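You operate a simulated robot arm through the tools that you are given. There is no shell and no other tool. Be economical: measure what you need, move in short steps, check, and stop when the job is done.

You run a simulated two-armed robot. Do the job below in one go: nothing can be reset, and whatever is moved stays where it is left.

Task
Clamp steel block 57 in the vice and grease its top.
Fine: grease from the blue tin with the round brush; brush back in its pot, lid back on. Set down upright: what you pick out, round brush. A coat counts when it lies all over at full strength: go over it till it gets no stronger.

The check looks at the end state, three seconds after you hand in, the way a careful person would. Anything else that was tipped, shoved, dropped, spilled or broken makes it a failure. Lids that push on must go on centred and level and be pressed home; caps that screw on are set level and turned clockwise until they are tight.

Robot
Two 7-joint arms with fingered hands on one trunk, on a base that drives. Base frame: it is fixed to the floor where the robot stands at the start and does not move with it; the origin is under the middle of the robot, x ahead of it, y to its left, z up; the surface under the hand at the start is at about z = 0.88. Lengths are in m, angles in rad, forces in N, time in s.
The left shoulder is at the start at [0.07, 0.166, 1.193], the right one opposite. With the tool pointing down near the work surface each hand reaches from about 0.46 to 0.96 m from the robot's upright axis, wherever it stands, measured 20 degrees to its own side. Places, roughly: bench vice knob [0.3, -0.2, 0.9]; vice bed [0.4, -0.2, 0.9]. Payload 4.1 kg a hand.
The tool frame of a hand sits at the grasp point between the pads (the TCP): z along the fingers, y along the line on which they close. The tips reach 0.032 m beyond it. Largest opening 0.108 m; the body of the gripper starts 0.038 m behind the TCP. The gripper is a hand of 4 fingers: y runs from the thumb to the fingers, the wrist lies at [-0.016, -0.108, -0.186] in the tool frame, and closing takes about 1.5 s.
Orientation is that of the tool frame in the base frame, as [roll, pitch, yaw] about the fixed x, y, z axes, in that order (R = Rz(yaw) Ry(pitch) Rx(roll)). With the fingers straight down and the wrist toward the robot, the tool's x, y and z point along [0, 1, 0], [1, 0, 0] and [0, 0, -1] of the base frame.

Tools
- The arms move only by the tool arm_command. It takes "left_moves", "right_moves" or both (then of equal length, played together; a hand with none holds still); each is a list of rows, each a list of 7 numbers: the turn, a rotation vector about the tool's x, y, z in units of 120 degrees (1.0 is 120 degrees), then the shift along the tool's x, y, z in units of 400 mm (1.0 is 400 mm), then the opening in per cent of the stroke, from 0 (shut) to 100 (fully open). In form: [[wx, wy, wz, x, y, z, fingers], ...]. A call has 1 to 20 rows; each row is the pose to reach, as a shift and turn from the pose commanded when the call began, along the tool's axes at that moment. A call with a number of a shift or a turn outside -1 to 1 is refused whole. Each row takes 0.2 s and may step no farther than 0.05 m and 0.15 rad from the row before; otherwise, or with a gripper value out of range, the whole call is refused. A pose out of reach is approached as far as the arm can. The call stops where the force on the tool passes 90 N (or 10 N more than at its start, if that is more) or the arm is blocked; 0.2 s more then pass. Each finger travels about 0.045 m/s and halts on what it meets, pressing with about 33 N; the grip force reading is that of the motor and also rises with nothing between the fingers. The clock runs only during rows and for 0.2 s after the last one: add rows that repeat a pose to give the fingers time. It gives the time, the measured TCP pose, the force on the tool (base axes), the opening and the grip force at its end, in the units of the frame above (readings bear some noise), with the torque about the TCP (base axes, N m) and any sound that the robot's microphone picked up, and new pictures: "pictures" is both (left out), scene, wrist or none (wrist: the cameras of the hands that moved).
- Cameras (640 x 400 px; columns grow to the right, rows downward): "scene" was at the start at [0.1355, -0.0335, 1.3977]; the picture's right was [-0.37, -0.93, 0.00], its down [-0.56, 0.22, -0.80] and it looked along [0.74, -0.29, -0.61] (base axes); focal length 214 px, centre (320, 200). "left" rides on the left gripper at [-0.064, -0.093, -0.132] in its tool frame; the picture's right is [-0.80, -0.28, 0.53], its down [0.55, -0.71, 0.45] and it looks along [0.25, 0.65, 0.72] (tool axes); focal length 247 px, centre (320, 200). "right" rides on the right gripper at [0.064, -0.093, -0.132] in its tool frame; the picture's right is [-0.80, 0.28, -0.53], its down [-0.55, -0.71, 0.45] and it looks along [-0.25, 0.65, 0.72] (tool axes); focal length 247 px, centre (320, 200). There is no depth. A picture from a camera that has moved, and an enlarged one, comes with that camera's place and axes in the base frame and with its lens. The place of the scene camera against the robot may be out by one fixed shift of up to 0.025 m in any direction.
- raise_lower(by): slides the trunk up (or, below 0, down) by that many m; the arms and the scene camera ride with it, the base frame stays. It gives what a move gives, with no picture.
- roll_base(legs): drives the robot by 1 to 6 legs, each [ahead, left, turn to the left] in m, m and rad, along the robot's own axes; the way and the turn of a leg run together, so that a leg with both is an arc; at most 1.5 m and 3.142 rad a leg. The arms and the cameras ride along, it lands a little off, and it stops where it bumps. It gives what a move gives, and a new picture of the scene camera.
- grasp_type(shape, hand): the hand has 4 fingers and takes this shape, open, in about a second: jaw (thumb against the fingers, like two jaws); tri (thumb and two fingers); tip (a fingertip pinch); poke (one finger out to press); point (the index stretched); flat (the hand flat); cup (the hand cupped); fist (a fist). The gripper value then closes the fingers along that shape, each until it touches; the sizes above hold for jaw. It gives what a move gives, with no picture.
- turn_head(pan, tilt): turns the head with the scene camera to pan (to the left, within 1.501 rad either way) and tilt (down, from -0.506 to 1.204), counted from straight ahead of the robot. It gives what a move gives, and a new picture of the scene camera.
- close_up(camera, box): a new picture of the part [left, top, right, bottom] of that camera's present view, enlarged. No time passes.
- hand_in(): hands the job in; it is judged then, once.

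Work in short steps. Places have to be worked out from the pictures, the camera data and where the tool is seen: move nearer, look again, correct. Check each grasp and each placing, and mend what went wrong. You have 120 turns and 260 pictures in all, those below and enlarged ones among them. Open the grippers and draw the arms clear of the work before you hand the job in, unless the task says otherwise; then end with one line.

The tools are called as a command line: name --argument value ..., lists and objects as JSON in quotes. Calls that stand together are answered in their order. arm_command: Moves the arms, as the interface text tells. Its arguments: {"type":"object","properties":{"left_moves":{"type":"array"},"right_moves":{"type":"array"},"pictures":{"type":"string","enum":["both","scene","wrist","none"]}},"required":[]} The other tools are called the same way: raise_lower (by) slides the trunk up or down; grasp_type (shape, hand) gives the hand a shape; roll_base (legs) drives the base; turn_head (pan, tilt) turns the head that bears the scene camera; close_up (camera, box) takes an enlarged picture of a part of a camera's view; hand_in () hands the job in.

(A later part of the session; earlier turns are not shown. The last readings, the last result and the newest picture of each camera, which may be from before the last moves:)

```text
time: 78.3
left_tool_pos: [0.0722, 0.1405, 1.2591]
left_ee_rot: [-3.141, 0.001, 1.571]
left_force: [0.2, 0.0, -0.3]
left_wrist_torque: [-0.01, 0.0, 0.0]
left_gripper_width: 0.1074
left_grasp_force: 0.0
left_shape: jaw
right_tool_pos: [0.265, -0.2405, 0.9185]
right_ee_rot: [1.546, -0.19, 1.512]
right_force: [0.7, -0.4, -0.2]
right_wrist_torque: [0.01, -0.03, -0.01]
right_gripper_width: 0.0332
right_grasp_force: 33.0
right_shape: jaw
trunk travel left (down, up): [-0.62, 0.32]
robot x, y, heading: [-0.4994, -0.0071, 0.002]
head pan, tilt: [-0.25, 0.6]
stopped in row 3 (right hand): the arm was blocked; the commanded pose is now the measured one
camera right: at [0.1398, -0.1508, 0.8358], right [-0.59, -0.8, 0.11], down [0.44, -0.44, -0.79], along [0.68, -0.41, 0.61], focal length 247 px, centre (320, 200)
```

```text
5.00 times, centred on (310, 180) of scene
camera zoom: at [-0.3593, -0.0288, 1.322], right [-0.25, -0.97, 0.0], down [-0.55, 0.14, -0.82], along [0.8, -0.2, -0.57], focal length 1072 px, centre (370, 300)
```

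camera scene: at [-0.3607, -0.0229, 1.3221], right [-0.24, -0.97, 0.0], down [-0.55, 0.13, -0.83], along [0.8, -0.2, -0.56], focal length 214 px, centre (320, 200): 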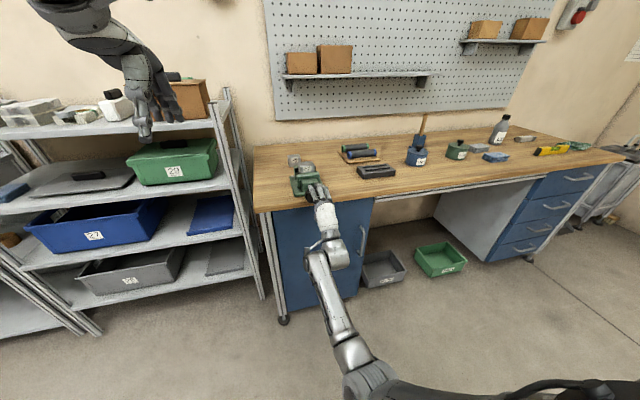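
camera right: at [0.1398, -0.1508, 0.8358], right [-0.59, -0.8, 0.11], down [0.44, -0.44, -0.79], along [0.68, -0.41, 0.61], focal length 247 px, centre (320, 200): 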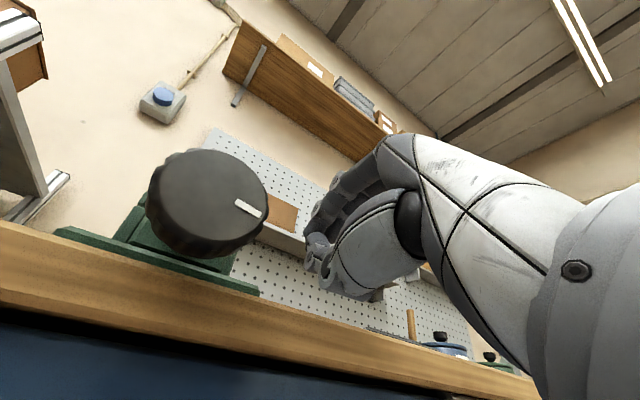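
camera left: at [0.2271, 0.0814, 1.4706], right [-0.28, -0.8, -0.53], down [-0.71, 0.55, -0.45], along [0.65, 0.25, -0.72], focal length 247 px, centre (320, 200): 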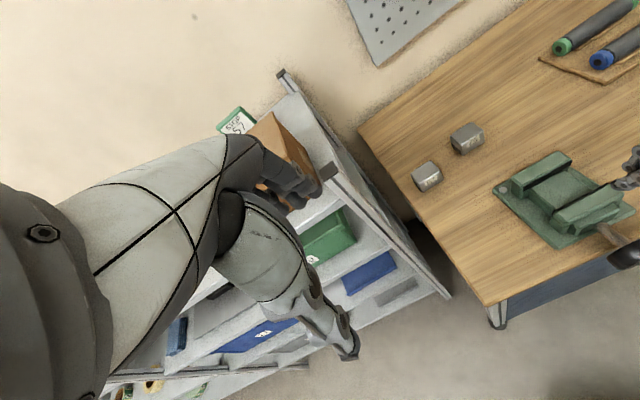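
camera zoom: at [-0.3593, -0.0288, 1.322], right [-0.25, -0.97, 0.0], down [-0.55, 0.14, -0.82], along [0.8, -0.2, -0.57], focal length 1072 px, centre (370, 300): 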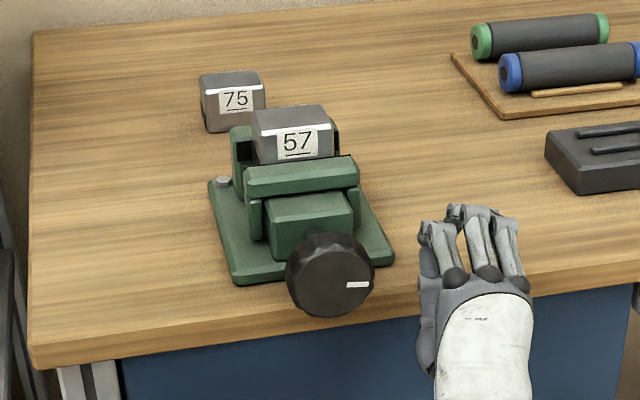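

The hand slid off sideways (the outer fingers squeezed the round knob out), but the knob did turn 90° and the jaw moved visibly. I back off and use the three-finger "tri" shape, better for knobs.

arm_command --right_moves '[[0, 0, 0, 0, 0, -0.1, 45], [0, 0, 0, 0, 0, -0.2, 60], [0, 0, 0, 0, 0, -0.25, 80], [0, 0, 0, 0, 0, -0.25, 100]]' --pictures "none"

grasp_type --shape "tri" --hand "right"

close_up --camera "right" --box '[240, 100, 480, 320]'

close_up --camera "scene" --box '[270, 140, 390, 240]'

```text
time: 79.5
left_tool_pos: [0.0728, 0.1394, 1.2606]
left_ee_rot: [-3.142, -0.001, 1.572]
left_force: [0.3, -0.4, 1.0]
left_wrist_torque: [0.02, -0.02, 0.0]
left_gripper_width: 0.1077
left_grasp_force: 0.0
left_shape: jaw
right_tool_pos: [0.1661, -0.2631, 0.9218]
right_ee_rot: [1.528, -0.097, 1.495]
right_force: [0.0, -0.4, 0.1]
right_wrist_torque: [0.02, -0.01, -0.01]
right_gripper_width: 0.107
right_grasp_force: 0.0
right_shape: jaw
trunk travel left (down, up): [-0.62, 0.32]
robot x, y, heading: [-0.4983, -0.0053, -0.004]
head pan, tilt: [-0.25, 0.6]
stopped in row 4 (right hand): the arm was blocked; the commanded pose is now the measured one
```

```text
time: 80.5
left_tool_pos: [0.0715, 0.1394, 1.2586]
left_ee_rot: [-3.142, 0.0, 1.571]
left_force: [0.0, -0.1, 0.4]
left_wrist_torque: [0.01, -0.01, 0.01]
left_gripper_width: 0.1078
left_grasp_force: 0.0
left_shape: jaw
right_tool_pos: [0.1683, -0.2627, 0.9207]
right_ee_rot: [1.528, -0.097, 1.494]
right_force: [0.4, 0.7, -1.1]
right_wrist_torque: [0.03, 0.0, 0.02]
right_gripper_width: 0.1078
right_grasp_force: 0.1
right_shape: tri
trunk travel left (down, up): [-0.62, 0.32]
robot x, y, heading: [-0.4976, -0.0061, -0.002]
head pan, tilt: [-0.25, 0.6]
```

```text
1.82 times, centred on (360, 210) of right
camera zoom: at [0.0441, -0.1801, 0.8297], right [-0.6, -0.78, 0.18], down [0.44, -0.51, -0.74], along [0.66, -0.37, 0.65], focal length 449 px, centre (247, 182)
```

zoom: 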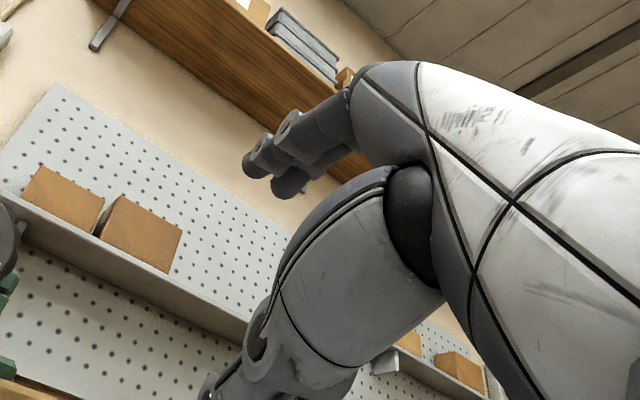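

```text
4.00 times, centred on (330, 190) of scene
camera zoom: at [-0.3593, -0.0297, 1.3221], right [-0.25, -0.97, 0.0], down [-0.55, 0.14, -0.82], along [0.8, -0.2, -0.57], focal length 858 px, centre (280, 240)
```

zoom: 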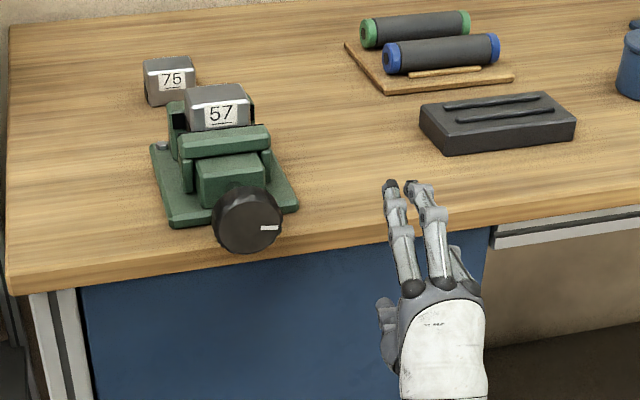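

Tri shape set: index and middle extended, opposite the thumb. I restore the orientation to the −90° roll in front of the knob.

arm_command --right_moves '[[-0.001, 0.004, -0.0663, 0.021, -0.0044, -0.0035, 100], [-0.002, 0.008, -0.1325, 0.0415, -0.0088, -0.007, 100], [-0.003, 0.0119, -0.199, 0.0623, -0.013, -0.0105, 100], [-0.0041, 0.0159, -0.265, 0.083, -0.0175, -0.014, 100], [-0.0051, 0.0198, -0.331, 0.104, -0.022, -0.0175, 100], [-0.0061, 0.0238, -0.3975, 0.1245, -0.0262, -0.021, 100], [-0.0071, 0.0278, -0.464, 0.145, -0.0306, -0.0245, 100], [-0.0081, 0.0317, -0.53, 0.166, -0.035, -0.028, 100], [-0.0092, 0.0357, -0.596, 0.187, -0.0394, -0.0315, 100], [-0.0102, 0.0397, -0.6625, 0.2075, -0.0437, -0.035, 100], [-0.0112, 0.0436, -0.729, 0.228, -0.048, -0.0385, 100], [-0.0122, 0.0476, -0.795, 0.249, -0.0525, -0.042, 100], [-0.0122, 0.0476, -0.795, 0.249, -0.0525, -0.042, 100]]' --pictures "none"

arm_command --right_moves '[[0, 0, -0.07, 0, 0, 0, 100], [0, 0, -0.14, 0, 0, 0, 100], [0, 0, -0.21, 0, 0, 0, 100], [0, 0, -0.28, 0, 0, 0, 100], [0, 0, -0.35, 0, 0, 0, 100], [0, 0, -0.42, 0, 0, 0, 100], [0, 0, -0.5, 0, 0, 0, 100], [0, 0, -0.5, 0, 0, 0, 100]]'

```text
time: 83.2
left_tool_pos: [0.0723, 0.1409, 1.2584]
left_ee_rot: [-3.141, 0.0, 1.571]
left_force: [-0.4, 0.0, 0.2]
left_wrist_torque: [0.0, 0.01, 0.02]
left_gripper_width: 0.1076
left_grasp_force: 0.1
left_shape: jaw
right_tool_pos: [0.1578, -0.1625, 0.9085]
right_ee_rot: [1.439, 1.568, 1.44]
right_force: [0.5, 0.2, 0.8]
right_wrist_torque: [-0.03, -0.05, -0.01]
right_gripper_width: 0.1076
right_grasp_force: 0.0
right_shape: tri
trunk travel left (down, up): [-0.62, 0.32]
robot x, y, heading: [-0.4981, -0.006, -0.0]
head pan, tilt: [-0.25, 0.6]
```

```text
refused: row 7 steps farther than a row can; nothing moved
```

Orientation restored at −90°. Test a further −60° roll here, in finer steps.

arm_command --right_moves '[[0, 0, -0.07, 0, 0, 0, 100], [0, 0, -0.14, 0, 0, 0, 100], [0, 0, -0.21, 0, 0, 0, 100], [0, 0, -0.28, 0, 0, 0, 100], [0, 0, -0.35, 0, 0, 0, 100], [0, 0, -0.42, 0, 0, 0, 100], [0, 0, -0.46, 0, 0, 0, 100], [0, 0, -0.5, 0, 0, 0, 100], [0, 0, -0.5, 0, 0, 0, 100]]'

close_up --camera "scene" --box '[270, 140, 390, 240]'

```text
time: 85.2
left_tool_pos: [0.0721, 0.1399, 1.2591]
left_ee_rot: [3.141, 0.0, 1.569]
left_force: [-0.1, 0.1, 0.5]
left_wrist_torque: [0.03, 0.02, -0.01]
left_gripper_width: 0.1075
left_grasp_force: 0.1
left_shape: jaw
right_tool_pos: [0.1582, -0.1615, 0.9088]
right_ee_rot: [-1.571, 0.526, -1.568]
right_force: [0.2, -0.9, -1.2]
right_wrist_torque: [-0.01, 0.0, 0.02]
right_gripper_width: 0.1077
right_grasp_force: 0.0
right_shape: tri
trunk travel left (down, up): [-0.62, 0.32]
robot x, y, heading: [-0.5014, -0.0061, 0.005]
head pan, tilt: [-0.25, 0.6]
camera scene: at [-0.3594, -0.03, 1.3221], right [-0.25, -0.97, 0.0], down [-0.55, 0.14, -0.82], along [0.8, -0.2, -0.57], focal length 214 px, centre (320, 200)
camera right: at [0.026, -0.2627, 0.9574], right [-0.53, 0.83, 0.16], down [0.45, 0.12, 0.89], along [0.72, 0.54, -0.44], focal length 247 px, centre (320, 200)
```

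scene: 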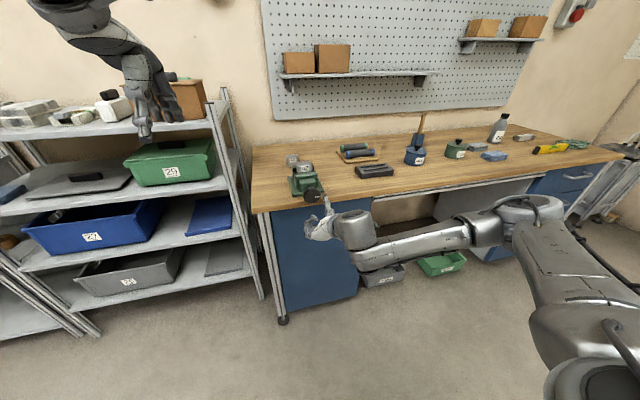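
right: 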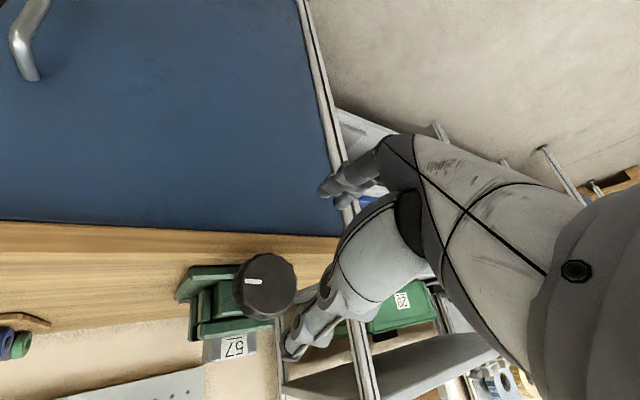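

```text
4.00 times, centred on (330, 190) of scene
camera zoom: at [-0.3594, -0.03, 1.3221], right [-0.25, -0.97, 0.0], down [-0.55, 0.14, -0.82], along [0.8, -0.2, -0.57], focal length 858 px, centre (280, 240)
```

zoom: 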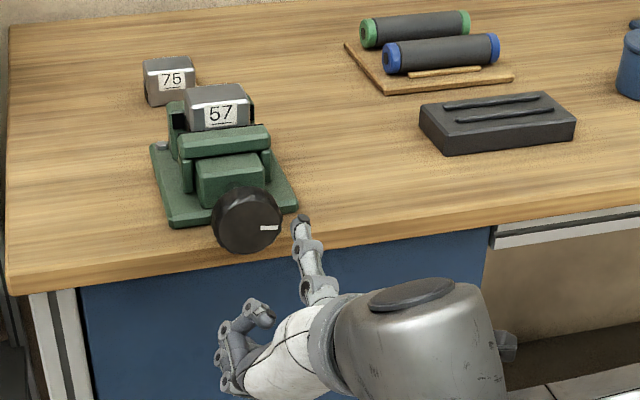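

−150° roll reached with no trouble, giving a ~140° stroke. Advance onto the knob (its face is now at x≈0.273) and close.

arm_command --right_moves '[[0, 0, 0, 0.014, -0.008, 0.08, 100], [0, 0, 0, 0.014, -0.008, 0.16, 100], [0, 0, 0, 0.014, -0.008, 0.22, 100], [0, 0, 0, 0.014, -0.008, 0.2575, 100], [0, 0, 0, 0.014, -0.008, 0.2575, 80], [0, 0, 0, 0.014, -0.008, 0.2575, 60], [0, 0, 0, 0.014, -0.008, 0.2575, 45], [0, 0, 0, 0.014, -0.008, 0.2575, 40], [0, 0, 0, 0.014, -0.008, 0.2575, 40], [0, 0, 0, 0.014, -0.008, 0.2575, 40], [0, 0, 0, 0.014, -0.008, 0.2575, 40], [0, 0, 0, 0.014, -0.008, 0.2575, 40]]' --pictures "wrist"

close_up --camera "scene" --box '[270, 150, 350, 220]'

```text
time: 87.8
left_tool_pos: [0.0735, 0.1389, 1.2591]
left_ee_rot: [3.141, 0.001, 1.57]
left_force: [-0.3, -0.9, -0.3]
left_wrist_torque: [-0.02, -0.01, -0.03]
left_gripper_width: 0.1076
left_grasp_force: 0.2
left_shape: jaw
right_tool_pos: [0.2617, -0.1662, 0.9092]
right_ee_rot: [-1.572, 0.527, -1.569]
right_force: [0.9, -1.2, -0.8]
right_wrist_torque: [0.03, 0.01, -0.04]
right_gripper_width: 0.0547
right_grasp_force: 32.7
right_shape: tri
trunk travel left (down, up): [-0.62, 0.32]
robot x, y, heading: [-0.5012, -0.0101, -0.001]
head pan, tilt: [-0.25, 0.6]
camera right: at [0.1291, -0.2691, 0.9568], right [-0.53, 0.83, 0.16], down [0.45, 0.12, 0.89], along [0.72, 0.54, -0.44], focal length 247 px, centre (320, 200)
```

right: 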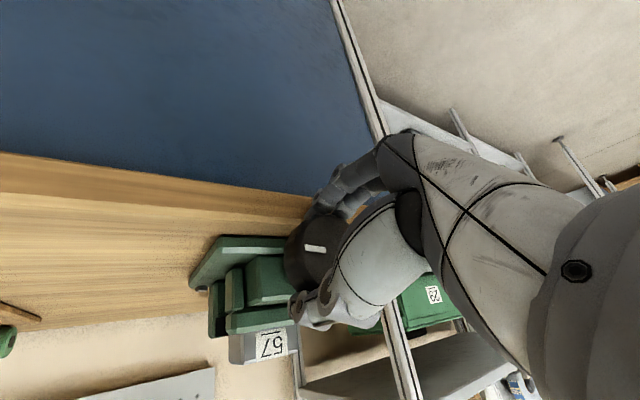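

```text
5.71 times, centred on (310, 185) of scene
camera zoom: at [-0.359, -0.03, 1.322], right [-0.25, -0.97, 0.0], down [-0.55, 0.14, -0.82], along [0.8, -0.2, -0.57], focal length 1226 px, centre (377, 286)
```

zoom: 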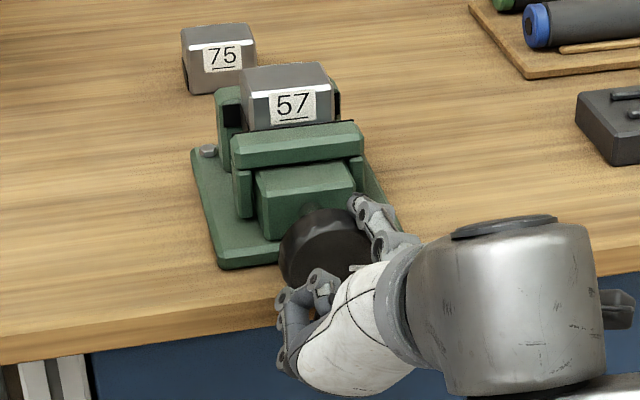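

Secure grip. Clockwise stroke of ~120°, orbiting about the knob axis.

arm_command --right_moves '[[0, 0, 0.0668, -0.0001, 0.0021, 0.001, 40], [0, 0, 0.1337, -0.0006, 0.0041, 0.001, 40], [0, 0, 0.2005, -0.0013, 0.0061, 0.002, 40], [0, 0, 0.2674, -0.0023, 0.008, 0.003, 40], [0, 0, 0.3342, -0.0035, 0.0097, 0.003, 40], [0, 0, 0.4011, -0.005, 0.0112, 0.004, 40], [0, 0, 0.4679, -0.0066, 0.0125, 0.005, 40], [0, 0, 0.5348, -0.0085, 0.0135, 0.005, 40], [0, 0, 0.6016, -0.0104, 0.0143, 0.006, 40], [0, 0, 0.6685, -0.0125, 0.0148, 0.007, 40], [0, 0, 0.7353, -0.0145, 0.015, 0.007, 40], [0, 0, 0.8021, -0.0166, 0.0149, 0.008, 40], [0, 0, 0.869, -0.0187, 0.0145, 0.009, 40], [0, 0, 0.9358, -0.0207, 0.0139, 0.009, 40], [0, 0, 1.0, -0.0226, 0.0129, 0.01, 40]]' --pictures "wrist"

close_up --camera "scene" --box '[270, 150, 350, 220]'

```text
time: 91.0
left_tool_pos: [0.078, 0.1359, 1.2571]
left_ee_rot: [-3.137, -0.002, 1.57]
left_force: [-0.9, -0.1, 0.7]
left_wrist_torque: [0.03, 0.02, -0.01]
left_gripper_width: 0.1077
left_grasp_force: 0.0
left_shape: jaw
right_tool_pos: [0.2716, -0.1609, 0.9121]
right_ee_rot: [1.565, 0.519, 1.565]
right_force: [46.3, -18.5, 13.9]
right_wrist_torque: [-3.59, -0.3, -0.69]
right_gripper_width: 0.0471
right_grasp_force: 33.2
right_shape: tri
trunk travel left (down, up): [-0.62, 0.32]
robot x, y, heading: [-0.5025, -0.0068, -0.001]
head pan, tilt: [-0.25, 0.6]
camera right: at [0.1384, -0.15, 0.7988], right [-0.54, -0.55, 0.64], down [0.45, -0.83, -0.34], along [0.72, 0.1, 0.69], focal length 247 px, centre (320, 200)
```

right: 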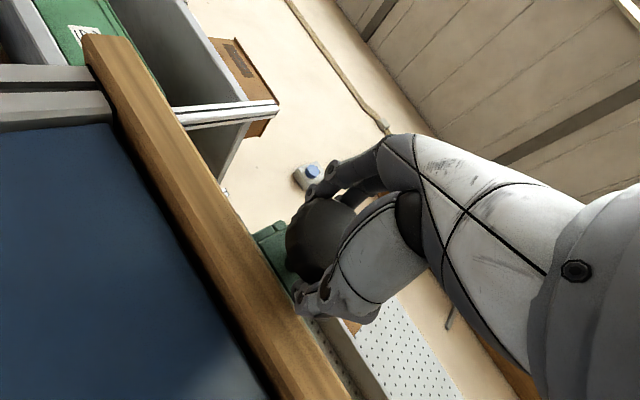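

```text
5.71 times, centred on (310, 185) of scene
camera zoom: at [-0.353, -0.0321, 1.3222], right [-0.25, -0.97, 0.0], down [-0.55, 0.14, -0.82], along [0.8, -0.2, -0.57], focal length 1226 px, centre (377, 286)
```

zoom: 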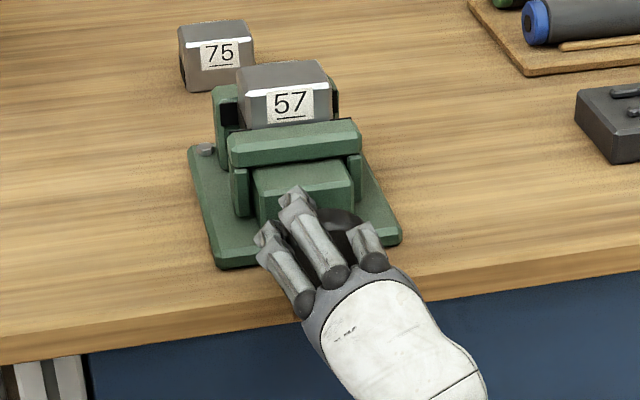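

The resisting torque rose to −3.6 N·m with the jaw against the block, so it's tightening. I nudge slightly more, following the knob forward.

arm_command --right_moves '[[0, 0, 0.05, 0, 0.0, 0.01, 40], [0, 0, 0.1, 0, 0, 0.015, 40], [0, 0, 0.1, 0, 0, 0.015, 40]]' --pictures "wrist"

close_up --camera "scene" --box '[280, 150, 340, 200]'

```text
time: 91.8
left_tool_pos: [0.0703, 0.1317, 1.2614]
left_ee_rot: [3.14, -0.005, 1.568]
left_force: [-0.1, -0.2, 0.6]
left_wrist_torque: [0.01, -0.01, -0.01]
left_gripper_width: 0.1077
left_grasp_force: 0.0
left_shape: jaw
right_tool_pos: [0.2702, -0.1663, 0.913]
right_ee_rot: [1.562, 0.308, 1.559]
right_force: [20.4, -49.5, 33.8]
right_wrist_torque: [-3.9, -0.12, -1.35]
right_gripper_width: 0.0496
right_grasp_force: 32.8
right_shape: tri
trunk travel left (down, up): [-0.62, 0.32]
robot x, y, heading: [-0.4999, -0.006, -0.002]
head pan, tilt: [-0.25, 0.6]
camera right: at [0.1385, -0.1316, 0.8043], right [-0.54, -0.67, 0.51], down [0.45, -0.74, -0.5], along [0.71, -0.05, 0.7], focal length 247 px, centre (320, 200)
```

right: 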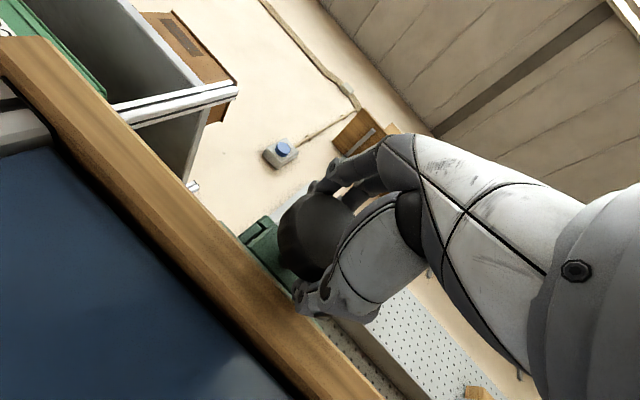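

```text
8.00 times, centred on (310, 175) of scene
camera zoom: at [-0.3617, -0.0363, 1.3225], right [-0.25, -0.97, -0.01], down [-0.55, 0.14, -0.83], along [0.8, -0.2, -0.56], focal length 1716 px, centre (400, 400)
```

zoom: 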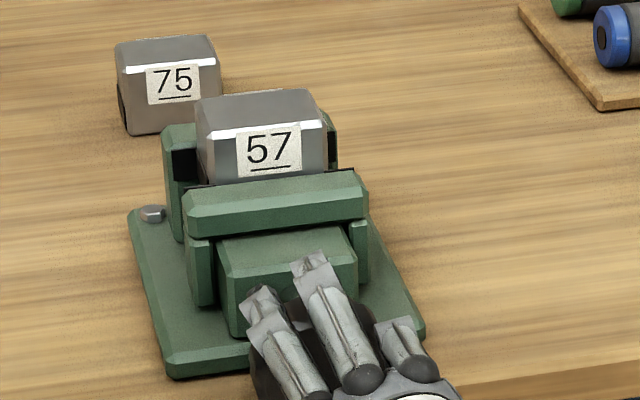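

Torque saturates near 3.9 N·m. Release, back off, and inspect the knob mark and jaws.

arm_command --right_moves '[[0, 0, 0, 0, 0, 0, 60], [0, 0, 0, 0, 0, 0, 90], [0, 0, 0, 0, 0, 0, 100], [0, 0, 0, 0, 0, 0, 100], [0, 0, 0, 0, 0, 0, 100], [0, 0, 0, 0, 0, -0.1, 100], [0, 0, 0, 0, 0, -0.2, 100], [0, 0, 0, 0, 0, -0.3, 100], [0, 0, 0, 0, 0, -0.35, 100]]' --pictures "wrist"

close_up --camera "scene" --box '[275, 145, 345, 205]'

```text
time: 93.8
left_tool_pos: [0.0719, 0.1404, 1.2588]
left_ee_rot: [3.14, 0.0, 1.57]
left_force: [-1.3, -0.6, 0.1]
left_wrist_torque: [0.02, -0.01, -0.02]
left_gripper_width: 0.1075
left_grasp_force: 0.1
left_shape: jaw
right_tool_pos: [0.13, -0.1567, 0.9095]
right_ee_rot: [1.571, 0.311, 1.574]
right_force: [-0.2, -1.6, 0.0]
right_wrist_torque: [0.03, 0.01, -0.01]
right_gripper_width: 0.1075
right_grasp_force: 0.1
right_shape: tri
trunk travel left (down, up): [-0.62, 0.32]
robot x, y, heading: [-0.501, -0.0081, 0.004]
head pan, tilt: [-0.25, 0.6]
camera right: at [-0.0028, -0.1234, 0.8018], right [-0.53, -0.67, 0.51], down [0.45, -0.74, -0.5], along [0.72, -0.04, 0.69], focal length 247 px, centre (320, 200)
```

right: 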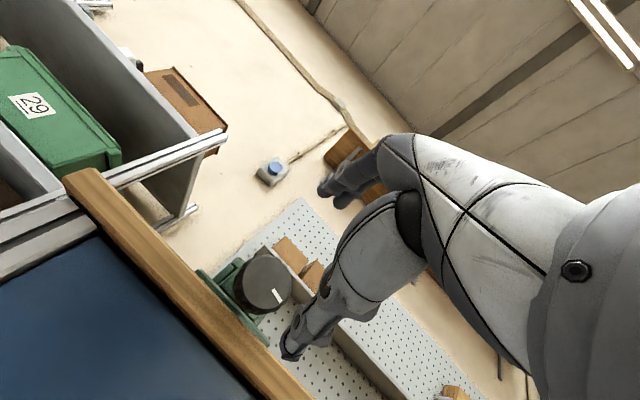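

```text
6.67 times, centred on (310, 175) of scene
camera zoom: at [-0.3603, -0.0301, 1.3222], right [-0.25, -0.97, 0.0], down [-0.55, 0.14, -0.83], along [0.8, -0.2, -0.56], focal length 1430 px, centre (387, 367)
```

zoom: 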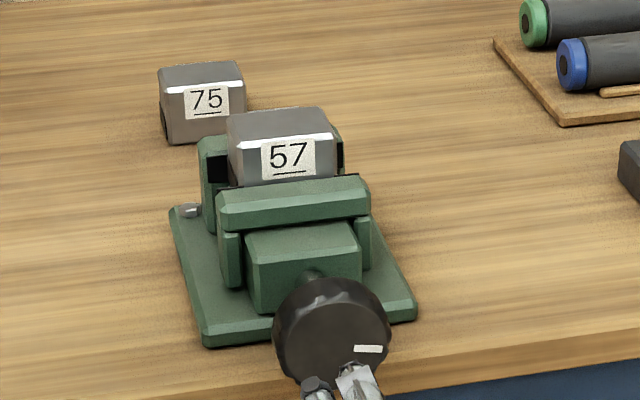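

The mark's orientation needs care. I zoom with the wrist camera on the knob and use the left wrist camera for the jaws.

close_up --camera "right" --box '[180, 230, 330, 350]'

arm_command --left_moves '[[0, 0, 0, 0, 0.1, 0, 100], [0, 0, 0, 0, 0.2, 0, 100], [0, 0, 0, 0, 0.3, 0, 100], [0, 0, 0, 0, 0.4, 0, 100], [0, 0, 0, 0, 0.4, 0, 100]]' --pictures "wrist"

```text
3.33 times, centred on (255, 290) of right
camera zoom: at [-0.0028, -0.1234, 0.8018], right [-0.53, -0.67, 0.51], down [0.45, -0.74, -0.5], along [0.72, -0.04, 0.69], focal length 823 px, centre (537, -100)
```

zoom: 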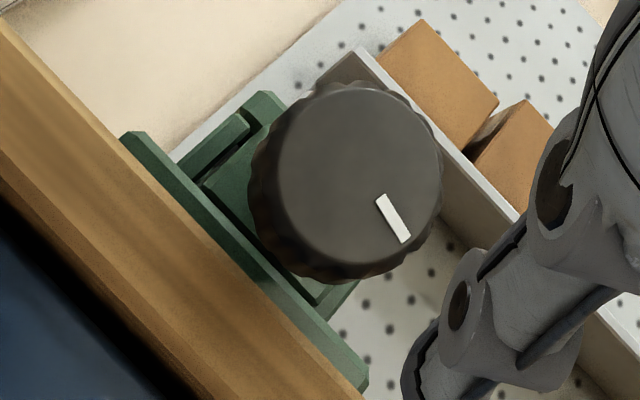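

```text
time: 95.0
left_tool_pos: [0.2307, 0.1392, 1.2602]
left_ee_rot: [3.139, -0.001, 1.57]
left_force: [0.3, -0.1, -0.8]
left_wrist_torque: [0.02, -0.03, 0.01]
left_gripper_width: 0.1077
left_grasp_force: 0.0
left_shape: jaw
right_tool_pos: [0.1298, -0.1558, 0.9101]
right_ee_rot: [1.57, 0.313, 1.572]
right_force: [0.7, 0.6, 0.1]
right_wrist_torque: [-0.01, 0.02, -0.04]
right_gripper_width: 0.1077
right_grasp_force: 0.0
right_shape: tri
trunk travel left (down, up): [-0.62, 0.32]
robot x, y, heading: [-0.5004, -0.0076, -0.002]
head pan, tilt: [-0.25, 0.6]
camera left: at [0.1386, 0.0759, 1.3906], right [-0.28, -0.8, -0.53], down [-0.71, 0.55, -0.45], along [0.65, 0.25, -0.72], focal length 247 px, centre (320, 200)
```

left: 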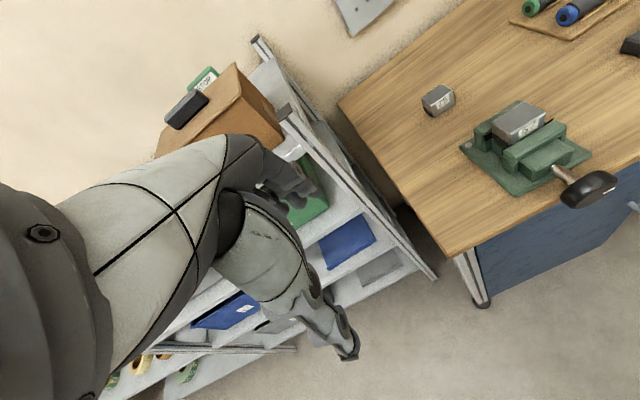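

close_up --camera "left" --box '[455, 90, 605, 210]'

```text
3.33 times, centred on (530, 150) of left
camera zoom: at [0.1386, 0.0759, 1.3906], right [-0.28, -0.8, -0.53], down [-0.71, 0.55, -0.45], along [0.65, 0.25, -0.72], focal length 823 px, centre (-380, 367)
```

zoom: 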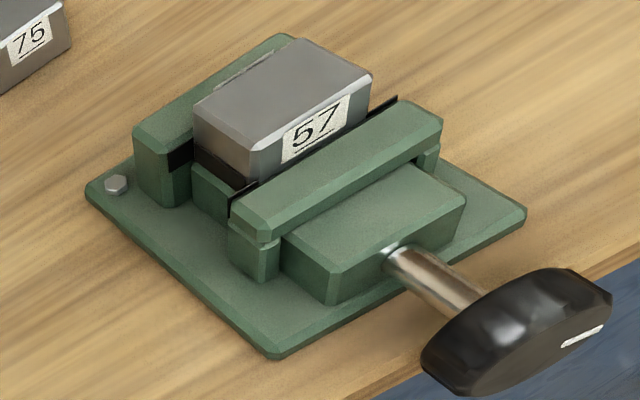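

The jaw plate is now against the block's front face and the knob resists ~3.9 N·m, so block 57 is clamped (the second stroke only slipped on a tight knob). Next is the grease: raise the trunk and return the right hand to pointing down.

raise_lower --by 0.3

grasp_type --shape "jaw" --hand "right"

arm_command --right_moves '[[0.0619, 0.0097, 0.0097, -0.029, -0.009, -0.017, 100], [0.1238, 0.0194, 0.0194, -0.057, -0.018, -0.033, 100], [0.1858, 0.0291, 0.0291, -0.086, -0.0275, -0.05, 100], [0.2477, 0.0388, 0.0388, -0.114, -0.037, -0.067, 100], [0.3096, 0.0485, 0.0485, -0.143, -0.046, -0.083, 100], [0.3715, 0.0583, 0.0583, -0.171, -0.055, -0.1, 100], [0.4334, 0.068, 0.068, -0.2, -0.064, -0.117, 100], [0.4953, 0.0777, 0.0777, -0.229, -0.073, -0.133, 100], [0.5573, 0.0874, 0.0874, -0.257, -0.0825, -0.15, 100], [0.6192, 0.0971, 0.0971, -0.286, -0.092, -0.167, 100], [0.6811, 0.1068, 0.1068, -0.314, -0.1, -0.183, 100], [0.743, 0.1165, 0.1165, -0.343, -0.11, -0.2, 100], [0.743, 0.1165, 0.1165, -0.343, -0.11, -0.2, 100]]' --pictures "none"

```text
time: 98.0
left_tool_pos: [0.2334, 0.1382, 1.5587]
left_ee_rot: [-3.141, 0.0, 1.572]
left_force: [-0.1, 0.7, -0.8]
left_wrist_torque: [-0.02, 0.0, -0.02]
left_gripper_width: 0.1079
left_grasp_force: 0.0
left_shape: jaw
right_tool_pos: [0.131, -0.1569, 1.2087]
right_ee_rot: [1.571, 0.31, 1.573]
right_force: [-0.1, 0.0, 0.4]
right_wrist_torque: [0.0, 0.0, 0.01]
right_gripper_width: 0.1079
right_grasp_force: 0.0
right_shape: tri
trunk travel left (down, up): [-0.92, 0.02]
robot x, y, heading: [-0.4972, -0.0062, -0.002]
head pan, tilt: [-0.25, 0.6]
```

```text
time: 99.0
left_tool_pos: [0.2301, 0.1395, 1.5581]
left_ee_rot: [-3.139, 0.0, 1.572]
left_force: [0.0, -0.1, -0.4]
left_wrist_torque: [0.02, -0.02, 0.0]
left_gripper_width: 0.1077
left_grasp_force: 0.1
left_shape: jaw
right_tool_pos: [0.1304, -0.1561, 1.2096]
right_ee_rot: [1.571, 0.311, 1.572]
right_force: [0.0, 0.3, 0.3]
right_wrist_torque: [-0.02, 0.03, 0.0]
right_gripper_width: 0.1078
right_grasp_force: 0.0
right_shape: jaw
trunk travel left (down, up): [-0.92, 0.02]
robot x, y, heading: [-0.4927, -0.0072, -0.0]
head pan, tilt: [-0.25, 0.6]
```

```text
time: 101.8
left_tool_pos: [0.2324, 0.1408, 1.5597]
left_ee_rot: [-3.141, -0.001, 1.57]
left_force: [0.0, -0.3, -0.3]
left_wrist_torque: [-0.05, 0.05, -0.01]
left_gripper_width: 0.1075
left_grasp_force: 0.1
left_shape: jaw
right_tool_pos: [0.051, -0.2996, 1.2092]
right_ee_rot: [3.141, 0.001, 1.573]
right_force: [1.0, -0.2, -1.2]
right_wrist_torque: [-0.01, 0.01, -0.01]
right_gripper_width: 0.1077
right_grasp_force: 0.0
right_shape: jaw
trunk travel left (down, up): [-0.92, 0.02]
robot x, y, heading: [-0.5013, -0.0051, 0.003]
head pan, tilt: [-0.25, 0.6]
```

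Pose recovered. Drive to about (−0.15, −0.5) facing the bench, near the tin and brush.

roll_base --legs '[[0, -0.5, 0], [0.35, 0, 0]]'

turn_head --pan -0.4 --tilt 0.85

```text
time: 106.6
left_tool_pos: [0.5808, -0.3681, 1.56]
left_ee_rot: [3.14, 0.0, 1.564]
left_force: [0.2, 0.4, -0.2]
left_wrist_torque: [0.01, 0.0, 0.03]
left_gripper_width: 0.1078
left_grasp_force: 0.0
left_shape: jaw
right_tool_pos: [0.3971, -0.8069, 1.2106]
right_ee_rot: [3.14, -0.002, 1.567]
right_force: [-0.5, -0.8, -0.4]
right_wrist_torque: [0.0, -0.02, 0.0]
right_gripper_width: 0.1076
right_grasp_force: 0.1
right_shape: jaw
trunk travel left (down, up): [-0.92, 0.02]
robot x, y, heading: [-0.1499, -0.5045, -0.005]
head pan, tilt: [-0.25, 0.6]
camera scene: at [-0.0116, -0.5324, 1.6224], right [-0.25, -0.97, 0.0], down [-0.55, 0.14, -0.83], along [0.8, -0.21, -0.56], focal length 214 px, centre (320, 200)
```

scene: 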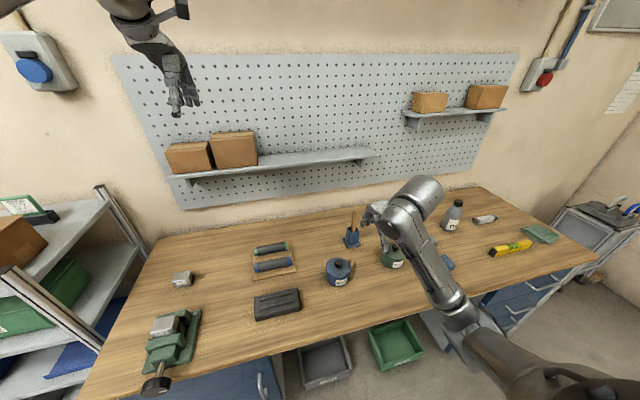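

```text
time: 107.3
left_tool_pos: [0.5852, -0.3682, 1.5586]
left_ee_rot: [3.14, 0.001, 1.564]
left_force: [0.3, -0.5, -0.1]
left_wrist_torque: [-0.01, 0.02, -0.01]
left_gripper_width: 0.1076
left_grasp_force: 0.0
left_shape: jaw
right_tool_pos: [0.3991, -0.806, 1.2092]
right_ee_rot: [3.14, 0.0, 1.565]
right_force: [0.1, -0.3, 0.1]
right_wrist_torque: [0.01, -0.03, 0.01]
right_gripper_width: 0.1077
right_grasp_force: 0.1
right_shape: jaw
trunk travel left (down, up): [-0.92, 0.02]
robot x, y, heading: [-0.1472, -0.5096, -0.004]
head pan, tilt: [-0.4, 0.85]
camera scene: at [-0.0217, -0.5411, 1.6011], right [-0.4, -0.92, 0.0], down [-0.69, 0.3, -0.66], along [0.61, -0.26, -0.75], focal length 214 px, centre (320, 200)
```

scene: 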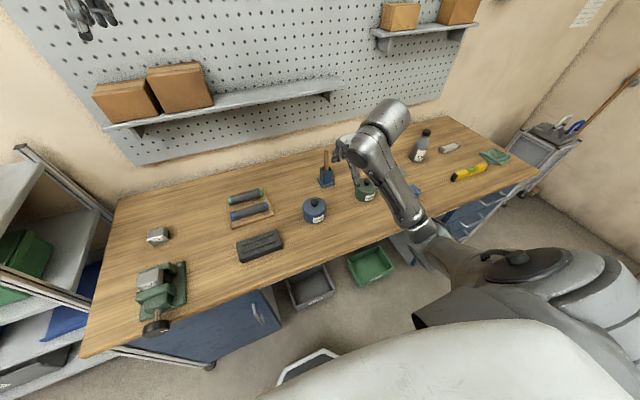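

The scene shows the tin and pot; there may be two handles in the pot. Close-ups.

close_up --camera "scene" --box '[290, 140, 390, 230]'

close_up --camera "left" --box '[400, 100, 640, 400]'

close_up --camera "right" --box '[0, 0, 640, 400]'

```text
4.44 times, centred on (340, 185) of scene
camera zoom: at [-0.0217, -0.5411, 1.6011], right [-0.4, -0.92, 0.0], down [-0.69, 0.3, -0.66], along [0.61, -0.26, -0.75], focal length 953 px, centre (231, 267)
```

zoom: 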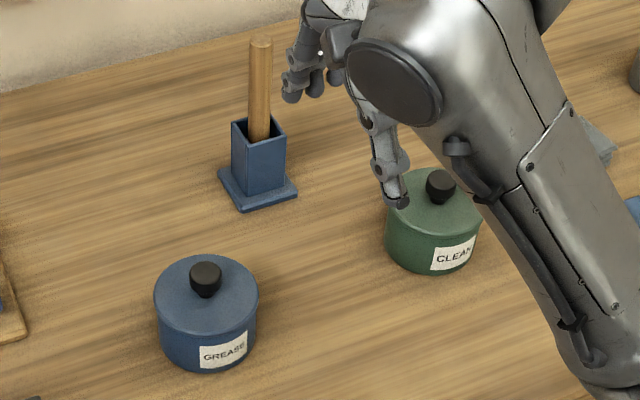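

```text
1.33 times, centred on (520, 250) of left
camera zoom: at [0.4913, -0.4312, 1.6898], right [-0.29, -0.8, -0.53], down [-0.7, 0.55, -0.45], along [0.65, 0.24, -0.72], focal length 329 px, centre (53, 133)
```

zoom: 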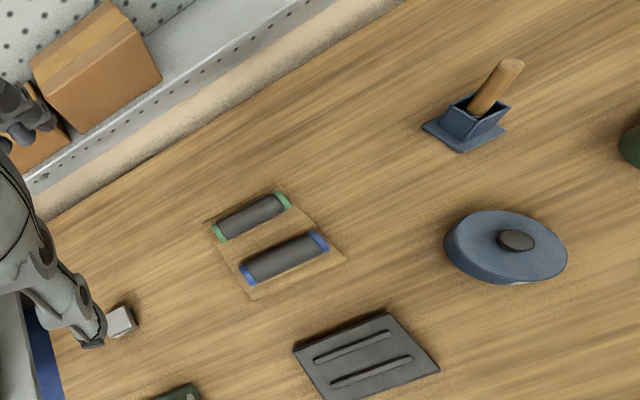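

```text
1.00 times, centred on (320, 200) of right (not enlarged: the box is as wide or as high as the picture)
camera zoom: at [0.3067, -0.7411, 1.3408], right [0.28, -0.8, 0.53], down [-0.71, -0.55, -0.45], along [0.65, -0.25, -0.72], focal length 247 px, centre (320, 200)
```

zoom: 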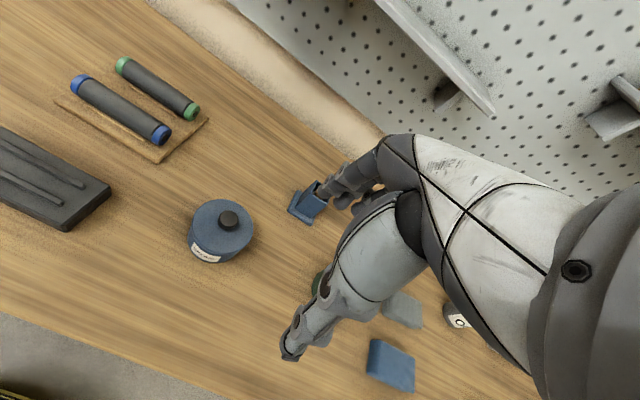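

Only one brush, so it's the round one. Triangulated: tin knob top ≈[0.498, −0.740, 0.975], brush handle vertical at ≈[0.659, −0.863], top z≈1.08. Move the right hand above the tin knob.

arm_command --right_moves '[[0, 0, 0, 0.04, 0.06, 0.0, 70], [0, 0, 0, 0.08, 0.12, 0.05, 70], [0, 0, 0, 0.12, 0.18, 0.12, 70], [0, 0, 0, 0.165, 0.2475, 0.2, 70], [0, 0, 0, 0.165, 0.2475, 0.28, 70], [0, 0, 0, 0.165, 0.2475, 0.35, 70], [0, 0, 0, 0.165, 0.2475, 0.35, 70]]'

close_up --camera "right" --box '[200, 160, 400, 360]'

```text
time: 108.9
left_tool_pos: [0.5845, -0.3668, 1.5581]
left_ee_rot: [3.141, -0.001, 1.564]
left_force: [0.1, 0.6, -0.6]
left_wrist_torque: [0.0, -0.01, -0.01]
left_gripper_width: 0.108
left_grasp_force: 0.0
left_shape: jaw
right_tool_pos: [0.4989, -0.7411, 1.0711]
right_ee_rot: [3.14, 0.0, 1.565]
right_force: [0.9, 0.3, 0.3]
right_wrist_torque: [-0.03, 0.02, 0.01]
right_gripper_width: 0.0761
right_grasp_force: 0.1
right_shape: jaw
trunk travel left (down, up): [-0.92, 0.02]
robot x, y, heading: [-0.1471, -0.504, -0.007]
head pan, tilt: [-0.4, 0.85]
camera scene: at [-0.022, -0.5404, 1.6011], right [-0.4, -0.92, 0.0], down [-0.69, 0.3, -0.66], along [0.61, -0.26, -0.75], focal length 214 px, centre (320, 200)
camera right: at [0.4053, -0.6748, 1.2016], right [0.28, -0.8, 0.53], down [-0.71, -0.55, -0.45], along [0.65, -0.25, -0.72], focal length 247 px, centre (320, 200)
```

scene: 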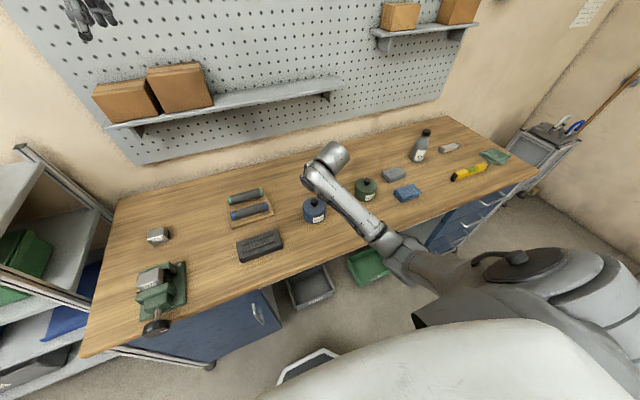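
right: 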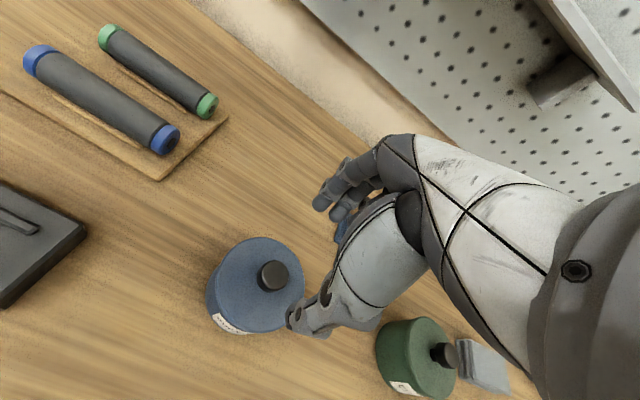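

```text
2.00 times, centred on (300, 260) of right
camera zoom: at [0.4053, -0.6748, 1.2016], right [0.28, -0.8, 0.53], down [-0.71, -0.55, -0.45], along [0.65, -0.25, -0.72], focal length 494 px, centre (360, 80)
```

zoom: 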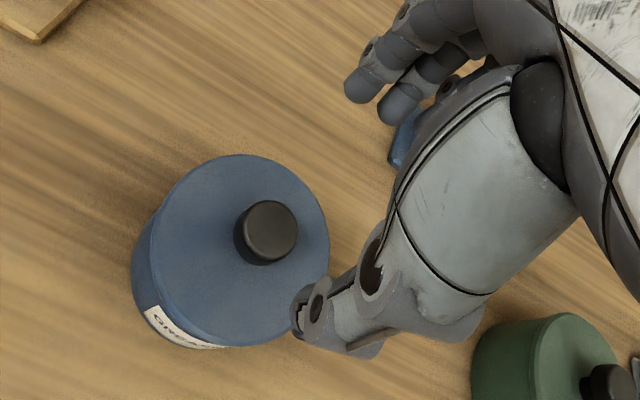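

Knob confirmed at [0.498, −0.740], lid top z≈0.937. Descend to z≈0.976 and close on the knob.

arm_command --right_moves '[[0, 0, 0, 0.0025, -0.003, 0.08, 70], [0, 0, 0, 0.0025, -0.003, 0.16, 70], [0, 0, 0, 0.0025, -0.003, 0.21, 70], [0, 0, 0, 0.0025, -0.003, 0.237, 70], [0, 0, 0, 0.0025, -0.003, 0.237, 50], [0, 0, 0, 0.0025, -0.003, 0.237, 30], [0, 0, 0, 0.0025, -0.003, 0.237, 15], [0, 0, 0, 0.0025, -0.003, 0.237, 15], [0, 0, 0, 0.0025, -0.003, 0.237, 15], [0, 0, 0, 0.0025, -0.003, 0.237, 15], [0, 0, 0, 0.0025, -0.003, 0.237, 15]]' --pictures "wrist"

close_up --camera "right" --box '[220, 140, 400, 360]'

```text
time: 111.3
left_tool_pos: [0.5794, -0.3685, 1.5613]
left_ee_rot: [3.138, 0.0, 1.564]
left_force: [-0.3, 0.0, 0.1]
left_wrist_torque: [0.02, -0.04, -0.02]
left_gripper_width: 0.1078
left_grasp_force: 0.0
left_shape: jaw
right_tool_pos: [0.4937, -0.7406, 0.9779]
right_ee_rot: [3.135, -0.001, 1.565]
right_force: [-7.9, -8.8, 24.5]
right_wrist_torque: [-0.19, 0.52, -0.1]
right_gripper_width: 0.0456
right_grasp_force: 32.7
right_shape: jaw
trunk travel left (down, up): [-0.92, 0.02]
robot x, y, heading: [-0.1444, -0.5082, -0.007]
head pan, tilt: [-0.4, 0.85]
camera right: at [0.4007, -0.6752, 1.1088], right [0.28, -0.8, 0.53], down [-0.71, -0.55, -0.45], along [0.65, -0.25, -0.71], focal length 247 px, centre (320, 200)
```

right: 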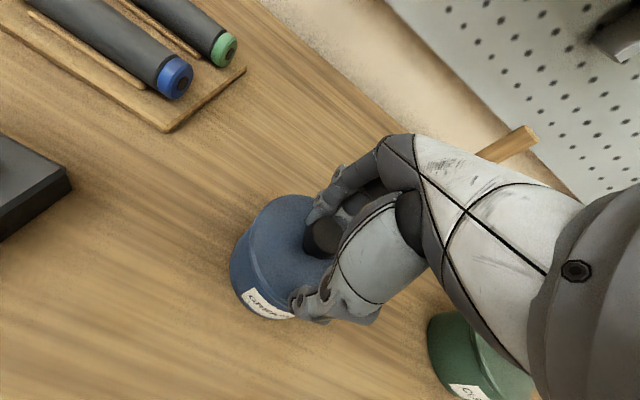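

```text
1.82 times, centred on (310, 250) of right
camera zoom: at [0.4007, -0.6752, 1.1088], right [0.28, -0.8, 0.53], down [-0.71, -0.55, -0.45], along [0.65, -0.25, -0.71], focal length 449 px, centre (338, 109)
```

zoom: 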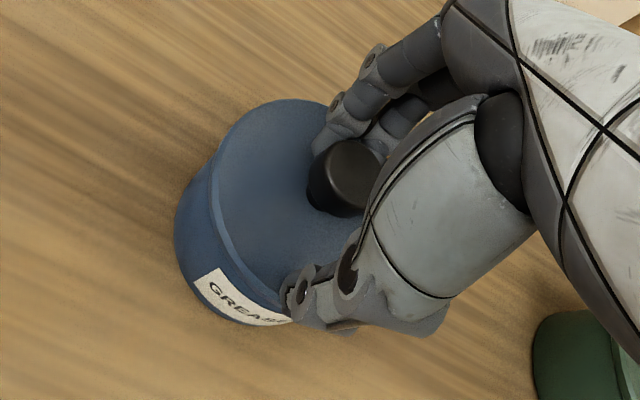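

The thumb is pressing on the lid (24 N up, opening stuck at 46 mm). I open a bit, raise 10 mm, and close again.

arm_command --right_moves '[[0, 0, 0, 0, 0, 0, 55], [0, 0, 0, 0, 0, 0, 60], [0, 0, 0, 0, 0, -0.025, 60], [0, 0, 0, 0, 0, -0.03, 45], [0, 0, 0, 0, 0, -0.03, 30], [0, 0, 0, 0, 0, -0.03, 15], [0, 0, 0, 0, 0, -0.03, 15], [0, 0, 0, 0, 0, -0.03, 15], [0, 0, 0, 0, 0, -0.03, 15], [0, 0, 0, 0, 0, -0.03, 15]]' --pictures "wrist"

close_up --camera "right" --box '[220, 140, 400, 360]'

```text
time: 113.5
left_tool_pos: [0.5837, -0.3665, 1.5585]
left_ee_rot: [3.14, 0.001, 1.564]
left_force: [0.0, -0.4, -0.8]
left_wrist_torque: [0.03, -0.01, -0.02]
left_gripper_width: 0.1077
left_grasp_force: 0.2
left_shape: jaw
right_tool_pos: [0.4977, -0.7389, 0.9875]
right_ee_rot: [3.141, 0.0, 1.565]
right_force: [0.1, -0.4, 0.8]
right_wrist_torque: [0.02, 0.01, 0.0]
right_gripper_width: 0.0224
right_grasp_force: 33.2
right_shape: jaw
trunk travel left (down, up): [-0.92, 0.02]
robot x, y, heading: [-0.1473, -0.51, -0.008]
head pan, tilt: [-0.4, 0.85]
heard: snap
camera right: at [0.4044, -0.6742, 1.1184], right [0.28, -0.8, 0.53], down [-0.71, -0.55, -0.45], along [0.65, -0.25, -0.72], focal length 247 px, centre (320, 200)
```

right: 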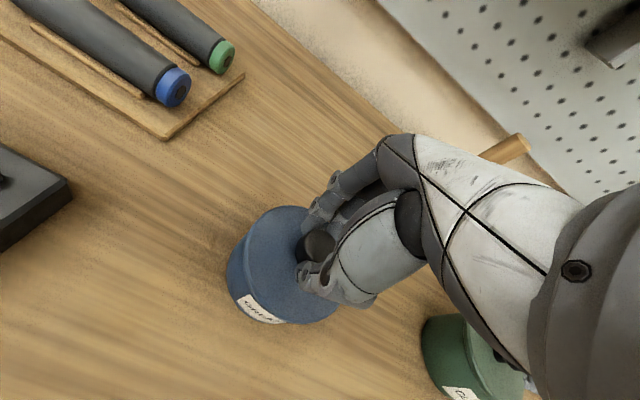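

```text
1.82 times, centred on (310, 250) of right
camera zoom: at [0.4044, -0.6742, 1.1184], right [0.28, -0.8, 0.53], down [-0.71, -0.55, -0.45], along [0.65, -0.25, -0.72], focal length 449 px, centre (338, 109)
```

zoom: 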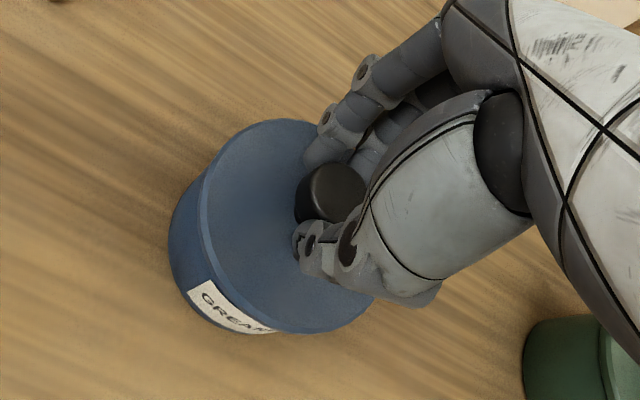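

The knob is gripped (22 mm), and a "snap" was heard, so it's a push-on lid. Lift gently straight up.

arm_command --right_moves '[[0, 0, 0, 0, 0, -0.01, 15], [0, 0, 0, 0, 0, -0.03, 15], [0, 0, 0, 0, 0, -0.05, 15], [0, 0, 0, 0, 0, -0.08, 15], [0, 0, 0, 0, 0, -0.08, 15]]' --pictures "wrist"

close_up --camera "scene" --box '[280, 160, 380, 240]'

```text
time: 114.7
left_tool_pos: [0.5844, -0.3665, 1.5582]
left_ee_rot: [3.141, 0.0, 1.562]
left_force: [0.1, 0.1, -0.1]
left_wrist_torque: [-0.01, 0.03, 0.0]
left_gripper_width: 0.1075
left_grasp_force: 0.1
left_shape: jaw
right_tool_pos: [0.498, -0.7391, 1.0207]
right_ee_rot: [3.139, 0.001, 1.568]
right_force: [-0.2, 0.0, 0.1]
right_wrist_torque: [-0.01, -0.02, 0.0]
right_gripper_width: 0.0227
right_grasp_force: 32.9
right_shape: jaw
trunk travel left (down, up): [-0.92, 0.02]
robot x, y, heading: [-0.1502, -0.5061, -0.008]
head pan, tilt: [-0.4, 0.85]
camera right: at [0.4041, -0.6741, 1.1512], right [0.28, -0.8, 0.53], down [-0.71, -0.55, -0.45], along [0.65, -0.25, -0.72], focal length 247 px, centre (320, 200)
```

right: 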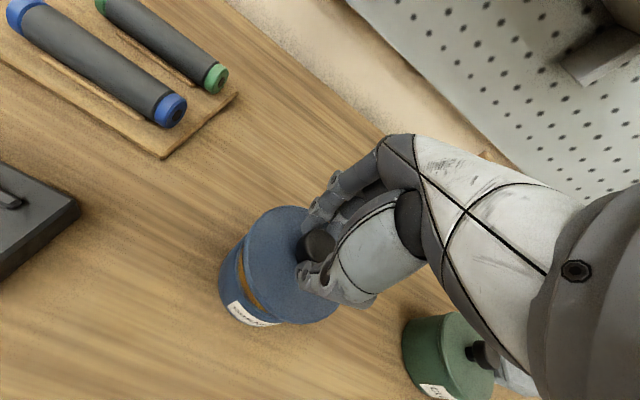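

```text
5.00 times, centred on (330, 200) of scene
camera zoom: at [-0.0224, -0.5411, 1.6012], right [-0.4, -0.92, 0.0], down [-0.69, 0.3, -0.66], along [0.61, -0.26, -0.75], focal length 1072 px, centre (270, 200)
```

zoom: 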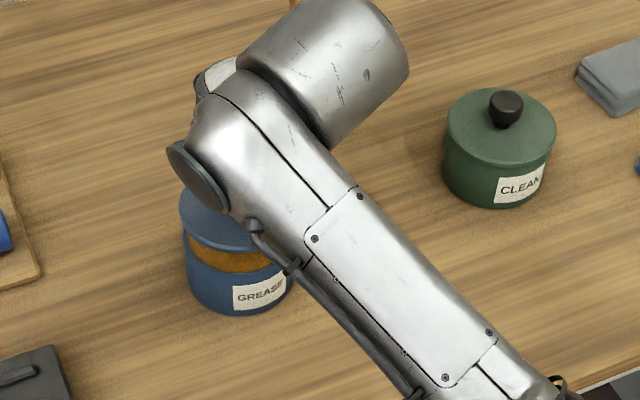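

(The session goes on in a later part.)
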